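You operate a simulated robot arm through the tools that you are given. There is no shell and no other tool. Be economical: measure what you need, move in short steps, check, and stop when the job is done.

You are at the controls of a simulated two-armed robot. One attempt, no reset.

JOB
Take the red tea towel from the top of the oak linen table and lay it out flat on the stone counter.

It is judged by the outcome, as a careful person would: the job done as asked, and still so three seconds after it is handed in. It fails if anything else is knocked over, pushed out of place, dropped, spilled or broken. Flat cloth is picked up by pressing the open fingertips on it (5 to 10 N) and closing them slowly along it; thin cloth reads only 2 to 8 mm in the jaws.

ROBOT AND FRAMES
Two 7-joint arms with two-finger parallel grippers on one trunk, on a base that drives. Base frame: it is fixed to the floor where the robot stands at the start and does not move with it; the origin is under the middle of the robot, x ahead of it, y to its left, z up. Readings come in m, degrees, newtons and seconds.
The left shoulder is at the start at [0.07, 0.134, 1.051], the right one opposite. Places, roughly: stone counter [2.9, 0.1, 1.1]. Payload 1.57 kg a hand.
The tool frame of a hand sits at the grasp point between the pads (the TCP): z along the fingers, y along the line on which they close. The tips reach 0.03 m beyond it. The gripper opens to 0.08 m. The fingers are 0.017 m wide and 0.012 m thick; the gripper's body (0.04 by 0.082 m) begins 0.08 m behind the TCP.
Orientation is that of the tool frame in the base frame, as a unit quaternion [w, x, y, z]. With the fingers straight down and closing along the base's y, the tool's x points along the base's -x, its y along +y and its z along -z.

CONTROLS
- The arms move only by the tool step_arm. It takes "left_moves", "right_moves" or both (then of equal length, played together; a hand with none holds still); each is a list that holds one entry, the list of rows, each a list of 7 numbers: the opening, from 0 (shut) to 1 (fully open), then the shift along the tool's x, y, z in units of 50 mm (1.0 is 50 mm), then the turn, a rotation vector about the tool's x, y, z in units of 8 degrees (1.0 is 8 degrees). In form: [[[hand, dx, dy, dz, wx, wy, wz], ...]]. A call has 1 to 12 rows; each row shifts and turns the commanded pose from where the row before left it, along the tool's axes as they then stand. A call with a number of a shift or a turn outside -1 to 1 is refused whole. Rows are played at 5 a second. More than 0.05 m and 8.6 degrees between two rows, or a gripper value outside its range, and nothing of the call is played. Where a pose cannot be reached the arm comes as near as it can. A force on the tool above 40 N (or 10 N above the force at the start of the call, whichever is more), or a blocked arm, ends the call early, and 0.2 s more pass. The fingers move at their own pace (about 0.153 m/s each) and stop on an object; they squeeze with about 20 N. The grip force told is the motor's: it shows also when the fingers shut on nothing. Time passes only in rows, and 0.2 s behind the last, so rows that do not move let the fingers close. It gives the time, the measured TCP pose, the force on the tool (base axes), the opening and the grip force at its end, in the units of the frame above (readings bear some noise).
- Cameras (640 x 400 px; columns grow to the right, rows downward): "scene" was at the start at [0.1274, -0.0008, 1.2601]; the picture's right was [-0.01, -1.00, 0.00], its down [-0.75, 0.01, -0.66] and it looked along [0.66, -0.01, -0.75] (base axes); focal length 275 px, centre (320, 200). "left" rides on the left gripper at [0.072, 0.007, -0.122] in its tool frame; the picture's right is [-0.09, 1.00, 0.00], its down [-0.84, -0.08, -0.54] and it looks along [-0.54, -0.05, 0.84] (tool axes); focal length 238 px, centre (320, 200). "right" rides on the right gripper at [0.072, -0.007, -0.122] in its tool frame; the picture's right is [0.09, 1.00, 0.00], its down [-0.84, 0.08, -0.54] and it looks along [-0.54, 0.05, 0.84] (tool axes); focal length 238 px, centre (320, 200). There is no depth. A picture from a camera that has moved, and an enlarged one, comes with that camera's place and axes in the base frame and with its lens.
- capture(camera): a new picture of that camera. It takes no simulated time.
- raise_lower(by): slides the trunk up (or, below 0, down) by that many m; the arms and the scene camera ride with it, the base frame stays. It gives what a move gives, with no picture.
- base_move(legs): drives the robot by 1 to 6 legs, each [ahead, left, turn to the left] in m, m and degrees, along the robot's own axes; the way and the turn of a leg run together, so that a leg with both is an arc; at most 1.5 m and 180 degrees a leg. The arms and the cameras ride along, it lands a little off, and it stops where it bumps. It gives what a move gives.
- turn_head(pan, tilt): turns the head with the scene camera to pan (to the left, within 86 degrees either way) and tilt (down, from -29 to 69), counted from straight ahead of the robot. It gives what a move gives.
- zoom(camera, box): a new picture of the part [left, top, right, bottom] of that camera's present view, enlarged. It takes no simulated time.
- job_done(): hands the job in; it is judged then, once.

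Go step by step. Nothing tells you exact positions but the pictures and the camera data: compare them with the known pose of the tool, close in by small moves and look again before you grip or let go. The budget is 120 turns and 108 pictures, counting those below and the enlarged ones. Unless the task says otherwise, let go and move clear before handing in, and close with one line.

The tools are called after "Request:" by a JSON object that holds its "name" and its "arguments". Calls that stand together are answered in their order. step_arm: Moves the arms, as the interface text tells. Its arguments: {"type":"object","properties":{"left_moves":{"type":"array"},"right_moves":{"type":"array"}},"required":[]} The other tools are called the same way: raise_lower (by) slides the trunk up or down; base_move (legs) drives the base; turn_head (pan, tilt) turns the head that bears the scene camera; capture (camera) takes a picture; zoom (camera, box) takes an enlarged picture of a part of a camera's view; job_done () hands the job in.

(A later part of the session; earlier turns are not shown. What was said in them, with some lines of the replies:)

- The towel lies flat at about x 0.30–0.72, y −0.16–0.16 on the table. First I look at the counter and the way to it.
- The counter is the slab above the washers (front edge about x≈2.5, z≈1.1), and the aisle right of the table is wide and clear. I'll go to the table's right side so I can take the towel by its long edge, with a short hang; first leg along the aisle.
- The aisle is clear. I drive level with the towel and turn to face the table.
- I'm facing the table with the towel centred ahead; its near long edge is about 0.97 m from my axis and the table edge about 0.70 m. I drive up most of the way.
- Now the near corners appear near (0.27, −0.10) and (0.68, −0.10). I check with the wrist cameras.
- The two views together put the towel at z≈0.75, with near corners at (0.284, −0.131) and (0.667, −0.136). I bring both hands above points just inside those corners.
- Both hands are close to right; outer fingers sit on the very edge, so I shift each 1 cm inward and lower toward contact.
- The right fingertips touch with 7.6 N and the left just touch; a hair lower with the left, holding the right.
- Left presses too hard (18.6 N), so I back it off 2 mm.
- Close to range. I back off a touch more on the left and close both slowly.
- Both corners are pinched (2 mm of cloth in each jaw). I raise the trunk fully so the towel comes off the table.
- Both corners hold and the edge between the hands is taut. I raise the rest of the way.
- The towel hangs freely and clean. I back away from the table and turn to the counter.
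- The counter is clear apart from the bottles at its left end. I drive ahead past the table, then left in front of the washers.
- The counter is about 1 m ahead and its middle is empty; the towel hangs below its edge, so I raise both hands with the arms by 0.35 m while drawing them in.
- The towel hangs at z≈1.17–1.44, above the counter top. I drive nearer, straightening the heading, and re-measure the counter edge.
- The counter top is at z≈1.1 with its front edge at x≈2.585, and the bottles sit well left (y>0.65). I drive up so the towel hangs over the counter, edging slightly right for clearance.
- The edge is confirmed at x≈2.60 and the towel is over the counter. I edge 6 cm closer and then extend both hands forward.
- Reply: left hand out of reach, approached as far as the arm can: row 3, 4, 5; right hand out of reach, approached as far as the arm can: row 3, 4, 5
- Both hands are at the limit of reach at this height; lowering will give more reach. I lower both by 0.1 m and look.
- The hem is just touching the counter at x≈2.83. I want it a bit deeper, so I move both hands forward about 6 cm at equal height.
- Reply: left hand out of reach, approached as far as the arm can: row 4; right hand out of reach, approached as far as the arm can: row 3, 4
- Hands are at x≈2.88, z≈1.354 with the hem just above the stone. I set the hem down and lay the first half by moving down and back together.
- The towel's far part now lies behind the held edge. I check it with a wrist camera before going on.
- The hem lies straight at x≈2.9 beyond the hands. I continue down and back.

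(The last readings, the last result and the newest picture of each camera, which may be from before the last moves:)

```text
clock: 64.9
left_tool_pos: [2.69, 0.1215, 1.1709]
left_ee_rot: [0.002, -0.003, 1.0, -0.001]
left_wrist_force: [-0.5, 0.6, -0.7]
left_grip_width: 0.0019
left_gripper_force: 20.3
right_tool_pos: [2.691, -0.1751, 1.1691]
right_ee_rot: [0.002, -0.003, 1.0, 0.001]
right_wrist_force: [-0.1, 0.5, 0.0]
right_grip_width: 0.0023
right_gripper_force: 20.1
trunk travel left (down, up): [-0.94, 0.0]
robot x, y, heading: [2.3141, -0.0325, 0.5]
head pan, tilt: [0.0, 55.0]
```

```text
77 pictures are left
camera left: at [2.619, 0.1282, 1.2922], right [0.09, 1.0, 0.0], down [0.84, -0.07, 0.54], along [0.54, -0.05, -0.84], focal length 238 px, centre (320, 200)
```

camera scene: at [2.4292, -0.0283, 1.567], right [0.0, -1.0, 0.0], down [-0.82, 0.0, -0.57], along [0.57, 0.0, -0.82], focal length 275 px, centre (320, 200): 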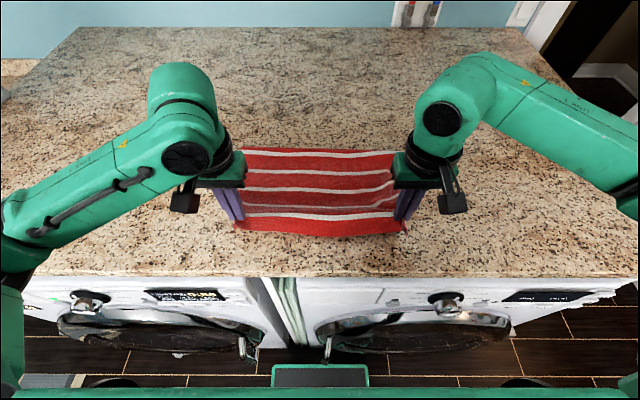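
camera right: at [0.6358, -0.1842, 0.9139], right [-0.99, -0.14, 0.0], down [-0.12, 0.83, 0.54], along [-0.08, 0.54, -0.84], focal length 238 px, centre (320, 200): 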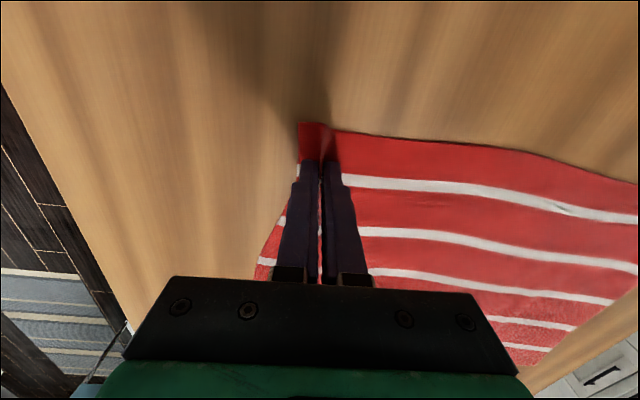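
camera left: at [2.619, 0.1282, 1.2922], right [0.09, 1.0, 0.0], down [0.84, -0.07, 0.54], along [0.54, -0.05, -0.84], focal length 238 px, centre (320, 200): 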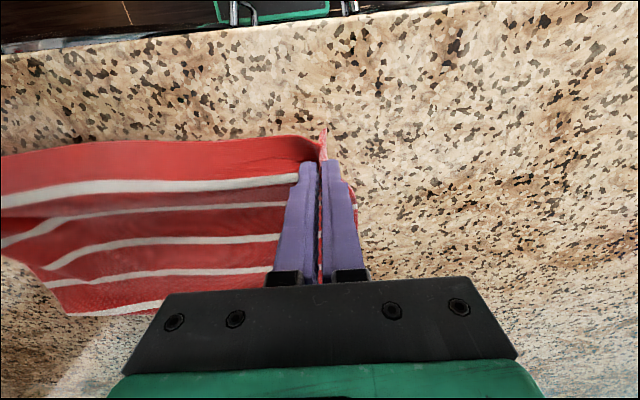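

Laying out nicely: far hem at x≈2.90. The last bit: down about 3.5 cm and back 4 cm.

Request:
{"name": "step_arm", "arguments": {"left_moves": [[[0, 0.25, 0, 0.24, 0, 0, 0], [0, 0.25, 0, 0.2, 0, 0, 0], [0, 0.25, 0, 0.16, 0, 0, 0], [0, 0.1, 0, 0, 0, 0, 0]]], "right_moves": [[[0, 0.25, 0, 0.2, 0, 0, 0], [0, 0.25, 0, 0.2, 0, 0, 0], [0, 0.25, 0, 0.16, 0, 0, 0], [0, 0.1, 0, 0, 0, 0, 0]]]}}

Request:
{"name": "capture", "arguments": {"camera": "left"}}

Request:
{"name": "capture", "arguments": {"camera": "scene"}}

```text
clock: 65.9
left_tool_pos: [2.6527, 0.1222, 1.141]
left_ee_rot: [0.001, -0.002, 1.0, -0.001]
left_wrist_force: [-0.6, -1.2, -0.1]
left_grip_width: 0.0022
left_gripper_force: 20.3
right_tool_pos: [2.6505, -0.1743, 1.1386]
right_ee_rot: [0.0, -0.003, 1.0, 0.001]
right_wrist_force: [-0.4, 1.4, 0.1]
right_grip_width: 0.0023
right_gripper_force: 19.9
trunk travel left (down, up): [-0.94, 0.0]
robot x, y, heading: [2.3088, -0.0266, 0.5]
head pan, tilt: [0.0, 55.0]
```

```text
76 pictures are left
camera left: at [2.5817, 0.129, 1.2632], right [0.09, 1.0, 0.0], down [0.84, -0.07, 0.54], along [0.54, -0.05, -0.84], focal length 238 px, centre (320, 200)
```

left: 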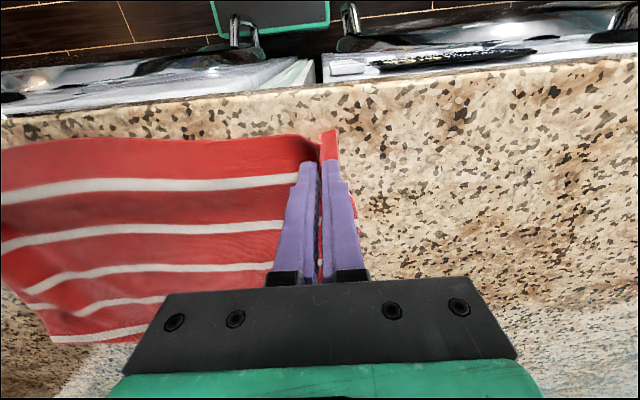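

```text
75 pictures are left
camera scene: at [2.4314, -0.0284, 1.5667], right [0.0, -1.0, 0.0], down [-0.82, 0.0, -0.57], along [0.57, 0.0, -0.82], focal length 275 px, centre (320, 200)
```

scene: 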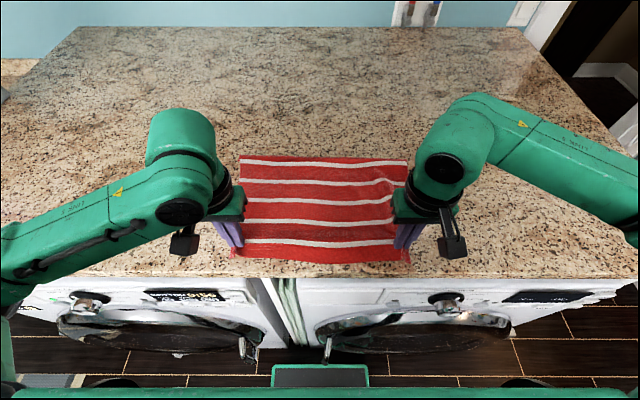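

Now taut; near edge sits just inside the counter's front edge, and the far hem is at x≈2.87. I lower gently to contact.

Request:
{"name": "step_arm", "arguments": {"left_moves": [[[0, -0.04, 0, 0.06, 0, 0, 0], [0, 0, 0, 0.06, 0, 0, 0], [0, 0, 0, 0, 0, 0, 0]]], "right_moves": [[[0, -0.04, 0, 0.06, 0, 0, 0], [0, 0, 0, 0.04, 0, 0, 0], [0, 0, 0, 0, 0, 0, 0]]]}}

```text
clock: 66.7
left_tool_pos: [2.6536, 0.1221, 1.1348]
left_ee_rot: [0.001, -0.002, 1.0, 0.0]
left_wrist_force: [0.0, -1.3, 0.7]
left_grip_width: 0.0018
left_gripper_force: 20.3
right_tool_pos: [2.6534, -0.1748, 1.1351]
right_ee_rot: [0.001, -0.003, 1.0, 0.0]
right_wrist_force: [0.2, 1.2, 0.3]
right_grip_width: 0.0021
right_gripper_force: 20.1
trunk travel left (down, up): [-0.94, 0.0]
robot x, y, heading: [2.3084, -0.0263, 0.2]
head pan, tilt: [0.0, 55.0]
```

Request:
{"name": "step_arm", "arguments": {"left_moves": [[[0, 0, 0, 0.06, 0, 0, 0], [0, 0, 0, 0.06, 0, 0, 0], [0, 0, 0, 0, 0, 0, 0]]], "right_moves": [[[0, 0, 0, 0.06, 0, 0, 0], [0, 0, 0, 0.06, 0, 0, 0], [0, 0, 0, 0, 0, 0, 0]]]}}

```text
clock: 67.5
left_tool_pos: [2.6519, 0.1227, 1.1313]
left_ee_rot: [0.006, -0.002, 1.0, -0.001]
left_wrist_force: [3.9, 0.6, 23.1]
left_grip_width: 0.0023
left_gripper_force: 19.8
right_tool_pos: [2.6537, -0.1746, 1.1312]
right_ee_rot: [0.003, -0.003, 1.0, 0.002]
right_wrist_force: [1.5, 1.7, 16.6]
right_grip_width: 0.0023
right_gripper_force: 20.0
trunk travel left (down, up): [-0.94, 0.0]
robot x, y, heading: [2.3062, -0.0299, 0.2]
head pan, tilt: [0.0, 55.0]
```

In contact. I ease the pressure to a few newtons and open slowly, so the fingertips spread the pinched fold flat.

Request:
{"name": "step_arm", "arguments": {"left_moves": [[[0, 0, 0, -0.06, 0, 0, 0], [0.05, 0, 0, 0, 0, 0, 0], [0.12, 0, 0, 0, 0, 0, 0], [0.2, 0, 0, 0, 0, 0, 0], [0.28, 0, 0, 0, 0, 0, 0], [0.36, 0, 0, 0, 0, 0, 0], [0.44, 0, 0, 0, 0, 0, 0], [0.52, 0, 0, 0, 0, 0, 0], [0.6, 0, 0, 0, 0, 0, 0], [0.65, 0, 0, 0, 0, 0, 0]]], "right_moves": [[[0, 0, 0, -0.04, 0, 0, 0], [0.05, 0, 0, 0, 0, 0, 0], [0.12, 0, 0, 0, 0, 0, 0], [0.2, 0, 0, 0, 0, 0, 0], [0.28, 0, 0, 0, 0, 0, 0], [0.36, 0, 0, 0, 0, 0, 0], [0.44, 0, 0, 0, 0, 0, 0], [0.52, 0, 0, 0, 0, 0, 0], [0.6, 0, 0, 0, 0, 0, 0], [0.65, 0, 0, 0, 0, 0, 0]]]}}

Request:
{"name": "capture", "arguments": {"camera": "left"}}

Request:
{"name": "capture", "arguments": {"camera": "right"}}

```text
clock: 69.7
left_tool_pos: [2.6542, 0.1221, 1.1329]
left_ee_rot: [0.001, -0.001, 1.0, -0.001]
left_wrist_force: [0.2, -0.3, 0.3]
left_grip_width: 0.0517
left_gripper_force: 0.2
right_tool_pos: [2.6538, -0.1742, 1.1318]
right_ee_rot: [0.001, -0.003, 1.0, 0.001]
right_wrist_force: [-0.3, 0.3, 1.4]
right_grip_width: 0.0517
right_gripper_force: 0.1
trunk travel left (down, up): [-0.94, 0.0]
robot x, y, heading: [2.3055, -0.0288, 0.3]
head pan, tilt: [0.0, 55.0]
```

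```text
74 pictures are left
camera left: at [2.5825, 0.1287, 1.2539], right [0.09, 1.0, 0.0], down [0.84, -0.07, 0.54], along [0.54, -0.05, -0.84], focal length 238 px, centre (320, 200)
```

left: 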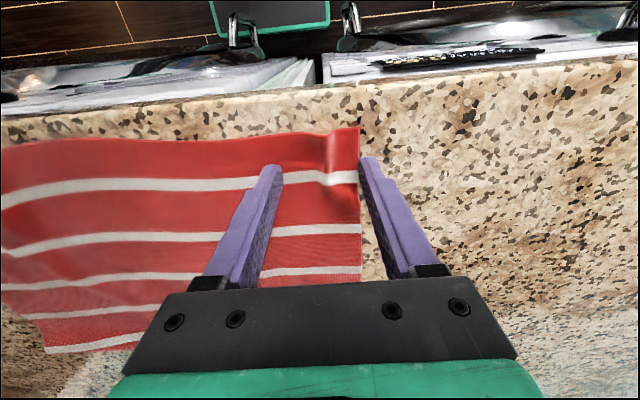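

```text
73 pictures are left
camera right: at [2.5817, -0.1804, 1.2544], right [-0.1, 1.0, 0.0], down [0.84, 0.08, 0.54], along [0.54, 0.05, -0.84], focal length 238 px, centre (320, 200)
```

right: 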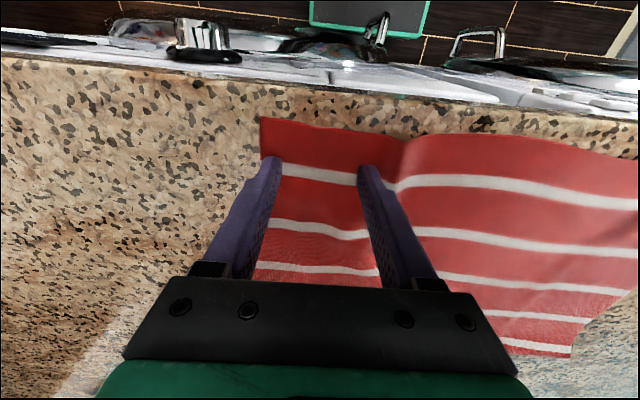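

Both released, with only small ripples left at the corners. I lift clear and look.

Request:
{"name": "step_arm", "arguments": {"left_moves": [[[0.65, 0, 0, -0.4, 0, 0, 0], [0.65, 0, 0, -0.8, 0, 0, 0], [0.65, 0, 0.6, -0.8, 0, 0, 0], [0.65, 0, 0.8, -0.8, 0, 0, 0], [0.65, 0, 0.8, 0, 0, 0, 0]]], "right_moves": [[[0.65, 0, 0, -0.4, 0, 0, 0], [0.65, 0, 0, -0.8, 0, 0, 0], [0.65, 0, -0.6, -0.8, 0, 0, 0], [0.65, 0, -0.8, -0.8, 0, 0, 0], [0.65, 0, -0.8, 0, 0, 0, 0]]]}}

Request:
{"name": "zoom", "arguments": {"camera": "scene", "box": [160, 120, 480, 320]}}

```text
refused: row 4 steps farther than a row can; nothing moved
```

```text
2.00 times, centred on (320, 220) of scene
camera zoom: at [2.4311, -0.0281, 1.5667], right [0.0, -1.0, 0.0], down [-0.82, 0.0, -0.57], along [0.57, 0.0, -0.82], focal length 549 px, centre (320, 160)
```

zoom: 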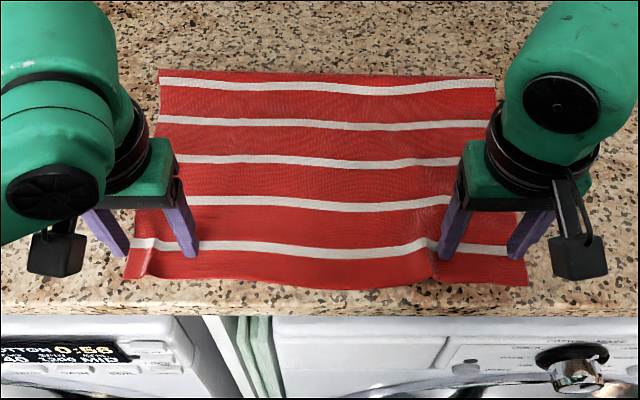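

That move was refused as too large; the towel looks flat except slight slack near the front corners. I lift straight up a little and look from the wrist cameras.

Request:
{"name": "step_arm", "arguments": {"left_moves": [[[0.65, 0, 0, -0.4, 0, 0, 0], [0.65, 0, 0, -0.8, 0, 0, 0], [0.3, 0, 0, -0.6, 0, 0, 0], [0, 0, 0, -0.2, 0, 0, 0], [0, 0, 0, 0, 0, 0, 0]]], "right_moves": [[[0.65, 0, 0, -0.4, 0, 0, 0], [0.65, 0, 0, -0.8, 0, 0, 0], [0.3, 0, 0, -0.6, 0, 0, 0], [0, 0, 0, -0.2, 0, 0, 0], [0, 0, 0, 0, 0, 0, 0]]]}}

Request:
{"name": "capture", "arguments": {"camera": "left"}}

Request:
{"name": "capture", "arguments": {"camera": "right"}}

```text
clock: 70.9
left_tool_pos: [2.6537, 0.1217, 1.2314]
left_ee_rot: [0.001, -0.002, 1.0, 0.001]
left_wrist_force: [0.9, -0.7, -0.6]
left_grip_width: 0.0
left_gripper_force: 19.7
right_tool_pos: [2.6527, -0.1736, 1.2359]
right_ee_rot: [0.001, -0.003, 1.0, 0.0]
right_wrist_force: [-0.1, 0.1, 0.0]
right_grip_width: 0.0
right_gripper_force: 19.8
trunk travel left (down, up): [-0.94, 0.0]
robot x, y, heading: [2.3116, -0.0308, 0.2]
head pan, tilt: [0.0, 55.0]
```

```text
71 pictures are left
camera left: at [2.5824, 0.1283, 1.3529], right [0.09, 1.0, 0.0], down [0.84, -0.07, 0.54], along [0.54, -0.05, -0.84], focal length 238 px, centre (320, 200)
```

left: 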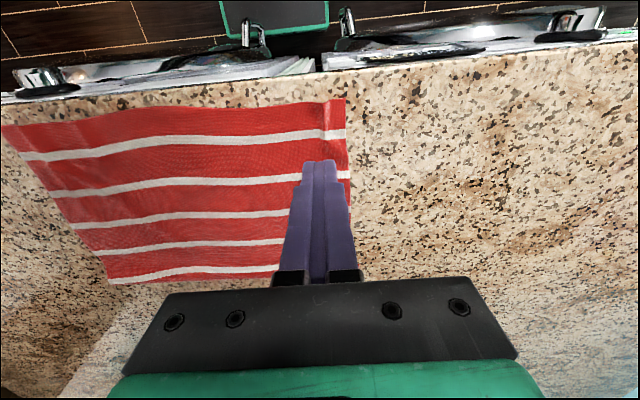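

```text
70 pictures are left
camera right: at [2.5823, -0.1805, 1.3578], right [-0.1, 1.0, 0.0], down [0.84, 0.08, 0.54], along [0.54, 0.05, -0.84], focal length 238 px, centre (320, 200)
```

right: 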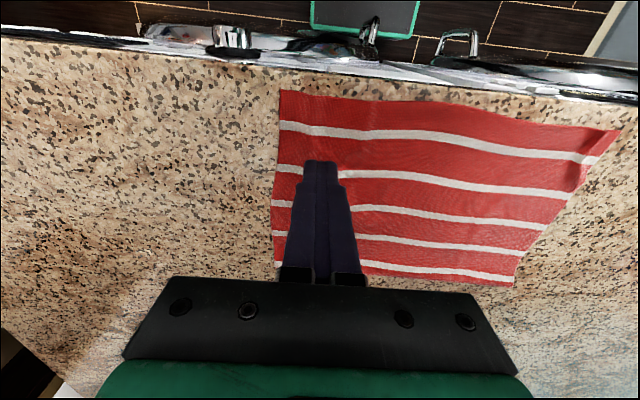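

It's nearly flat; a small ripple remains at each front corner. I'll do one light outward wipe at both corners with closed fingertips.

Request:
{"name": "step_arm", "arguments": {"left_moves": [[[0, 0, -0.2, 0.6, 0, 0, 0], [0, 0.1, -0.1, 0.6, 0, 0, 0], [0, 0.1, 0, 0.5, 0, 0, 0], [0, 0, 0, 0.24, 0, 0, 0], [0, 0, 0, 0.06, 0, 0, 0], [0, 0, 0, 0, 0, 0, 0]]], "right_moves": [[[0, 0, 0.1, 0.6, 0, 0, 0], [0, 0.1, 0, 0.6, 0, 0, 0], [0, 0.1, 0, 0.5, 0, 0, 0], [0, 0, 0, 0.34, 0, 0, 0], [0, 0, 0, 0.05, 0, 0, 0], [0, 0, 0, 0, 0, 0, 0]]]}}

```text
clock: 72.3
left_tool_pos: [2.6434, 0.1073, 1.1346]
left_ee_rot: [0.002, -0.002, 1.0, 0.002]
left_wrist_force: [-0.3, 0.2, -1.1]
left_grip_width: 0.0001
left_gripper_force: 20.0
right_tool_pos: [2.6423, -0.1682, 1.1318]
right_ee_rot: [0.004, -0.001, 1.0, 0.001]
right_wrist_force: [5.3, -6.4, 39.2]
right_grip_width: 0.0001
right_gripper_force: 20.2
trunk travel left (down, up): [-0.94, 0.0]
robot x, y, heading: [2.313, -0.0354, 0.2]
head pan, tilt: [0.0, 55.0]
```

Right presses too hard, left not yet. I correct both: right up 5 mm, left down 3 mm.

Request:
{"name": "step_arm", "arguments": {"left_moves": [[[0, 0, 0, 0.07, 0, 0, 0], [0, 0, 0, 0, 0, 0, 0]]], "right_moves": [[[0, 0, 0, -0.11, 0, 0, 0], [0, 0, 0, 0, 0, 0, 0]]]}}

```text
clock: 72.9
left_tool_pos: [2.6429, 0.1058, 1.131]
left_ee_rot: [0.005, -0.002, 1.0, -0.002]
left_wrist_force: [0.4, 2.5, 24.2]
left_grip_width: 0.0
left_gripper_force: 19.9
right_tool_pos: [2.6418, -0.1683, 1.1347]
right_ee_rot: [0.001, -0.004, 1.0, 0.0]
right_wrist_force: [0.3, -0.8, 0.4]
right_grip_width: 0.0
right_gripper_force: 19.9
trunk travel left (down, up): [-0.94, 0.0]
robot x, y, heading: [2.3109, -0.0262, 0.1]
head pan, tilt: [0.0, 55.0]
```

Request:
{"name": "step_arm", "arguments": {"left_moves": [[[0, 0, 0, -0.045, 0, 0, 0], [0, 0, 0, 0, 0, 0, 0]]], "right_moves": [[[0, 0, 0, 0.05, 0, 0, 0], [0, 0, 0, 0, 0, 0, 0]]]}}

```text
clock: 73.5
left_tool_pos: [2.6424, 0.1071, 1.1303]
left_ee_rot: [0.0, -0.002, 1.0, -0.001]
left_wrist_force: [1.1, 1.1, 8.3]
left_grip_width: 0.0
left_gripper_force: 20.3
right_tool_pos: [2.6437, -0.1693, 1.1322]
right_ee_rot: [0.001, -0.003, 1.0, 0.0]
right_wrist_force: [-0.4, 0.2, 1.9]
right_grip_width: 0.0002
right_gripper_force: 20.1
trunk travel left (down, up): [-0.94, 0.0]
robot x, y, heading: [2.3097, -0.0283, 0.3]
head pan, tilt: [0.0, 55.0]
```

Left at 8 N, right at 2 N; I add 1 mm on the right and wipe both slowly outward, then lift.

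Request:
{"name": "step_arm", "arguments": {"left_moves": [[[0, 0, 0, 0, 0, 0, 0], [0, 0, 0.1, 0, 0, 0, 0], [0, 0, 0.1, 0, 0, 0, 0], [0, 0, 0.1, 0, 0, 0, 0], [0, 0, 0.1, 0, 0, 0, 0], [0, 0, 0, 0, 0, 0, 0], [0, 0, 0, -0.3, 0, 0, 0], [0, 0, 0, -0.8, 0, 0, 0], [0, 0, 0, -0.8, 0, 0, 0]]], "right_moves": [[[0, 0, 0, 0.02, 0, 0, 0], [0, 0, -0.1, 0, 0, 0, 0], [0, 0, -0.1, 0, 0, 0, 0], [0, 0, -0.1, 0, 0, 0, 0], [0, 0, -0.1, 0, 0, 0, 0], [0, 0, 0, 0, 0, 0, 0], [0, 0, 0, -0.3, 0, 0, 0], [0, 0, 0, -0.8, 0, 0, 0], [0, 0, 0, -0.8, 0, 0, 0]]]}}

Request:
{"name": "capture", "arguments": {"camera": "left"}}

Request:
{"name": "capture", "arguments": {"camera": "right"}}

```text
clock: 75.5
left_tool_pos: [2.646, 0.1309, 1.2076]
left_ee_rot: [0.0, -0.001, 1.0, -0.001]
left_wrist_force: [0.2, 0.0, 0.0]
left_grip_width: 0.0
left_gripper_force: 20.0
left hand out of reach, approached as far as the arm can: row 5, 7, 8
right_tool_pos: [2.6421, -0.1873, 1.2245]
right_ee_rot: [0.0, -0.003, 1.0, 0.0]
right_wrist_force: [-0.1, -0.1, 0.4]
right_grip_width: 0.0
right_gripper_force: 19.9
trunk travel left (down, up): [-0.94, 0.0]
robot x, y, heading: [2.3096, -0.0303, 0.3]
head pan, tilt: [0.0, 55.0]
```

```text
69 pictures are left
camera left: at [2.5757, 0.1374, 1.3287], right [0.09, 1.0, 0.0], down [0.84, -0.07, 0.54], along [0.54, -0.05, -0.84], focal length 238 px, centre (320, 200)
```

left: 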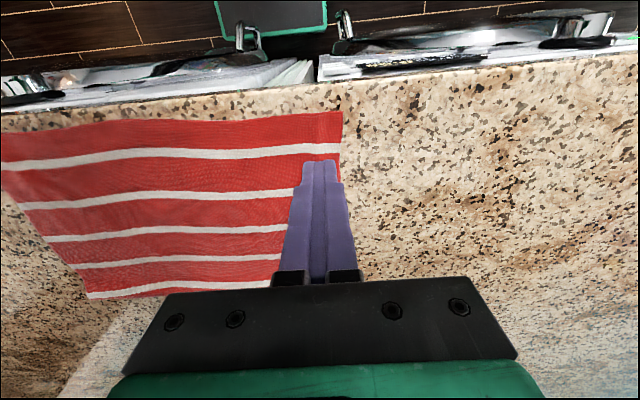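

```text
68 pictures are left
camera right: at [2.57, -0.1929, 1.3479], right [-0.1, 1.0, 0.0], down [0.84, 0.08, 0.54], along [0.54, 0.05, -0.84], focal length 238 px, centre (320, 200)
```

right: 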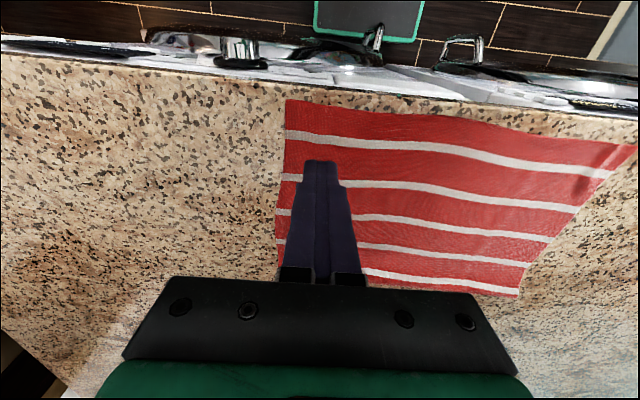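

The ripples are gone and the towel lies flat. I back away with hands clear above the counter and take a last look.

Request:
{"name": "base_move", "arguments": {"legs": [[-0.4, 0, 0]]}}

Request:
{"name": "turn_head", "arguments": {"pan": 0, "tilt": 38}}

Request:
{"name": "capture", "arguments": {"camera": "scene"}}

```text
clock: 78.1
left_tool_pos: [2.243, 0.1269, 1.2064]
left_ee_rot: [0.0, 0.003, 1.0, 0.001]
left_wrist_force: [0.0, -0.1, 0.1]
left_grip_width: 0.0002
left_gripper_force: 19.4
right_tool_pos: [2.2349, -0.1888, 1.2244]
right_ee_rot: [0.0, 0.002, 1.0, 0.0]
right_wrist_force: [-0.7, -0.5, -0.3]
right_grip_width: 0.0
right_gripper_force: 20.2
trunk travel left (down, up): [-0.94, 0.0]
robot x, y, heading: [1.9021, -0.0317, -0.1]
head pan, tilt: [0.0, 55.0]
```

```text
clock: 78.9
left_tool_pos: [2.2408, 0.1275, 1.2066]
left_ee_rot: [0.001, 0.003, 1.0, 0.0]
left_wrist_force: [0.1, -0.2, 1.0]
left_grip_width: 0.0
left_gripper_force: 20.2
right_tool_pos: [2.2325, -0.1904, 1.225]
right_ee_rot: [0.002, 0.002, 1.0, 0.001]
right_wrist_force: [-0.4, 0.1, 0.4]
right_grip_width: 0.0
right_gripper_force: 20.1
trunk travel left (down, up): [-0.94, 0.0]
robot x, y, heading: [1.8999, -0.0278, -0.4]
head pan, tilt: [0.0, 38.0]
```

```text
67 pictures are left
camera scene: at [2.0354, -0.0296, 1.5904], right [0.0, -1.0, 0.0], down [-0.62, 0.0, -0.79], along [0.79, 0.0, -0.62], focal length 275 px, centre (320, 200)
```

scene: 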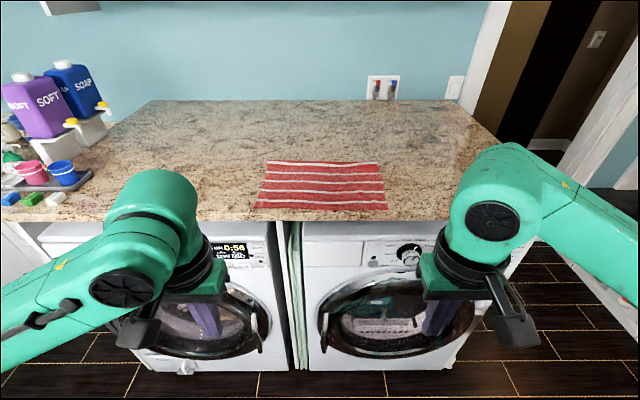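

The towel lies flat and fully on the counter, nothing else has moved, and the hands are clear. I hand in.

Request:
{"name": "job_done", "arguments": {}}

```text
The job is handed in.
```

The red tea towel is lying flat on the stone counter, and the hands are clear of it. In the last picture, nothing else on the counter looked disturbed.
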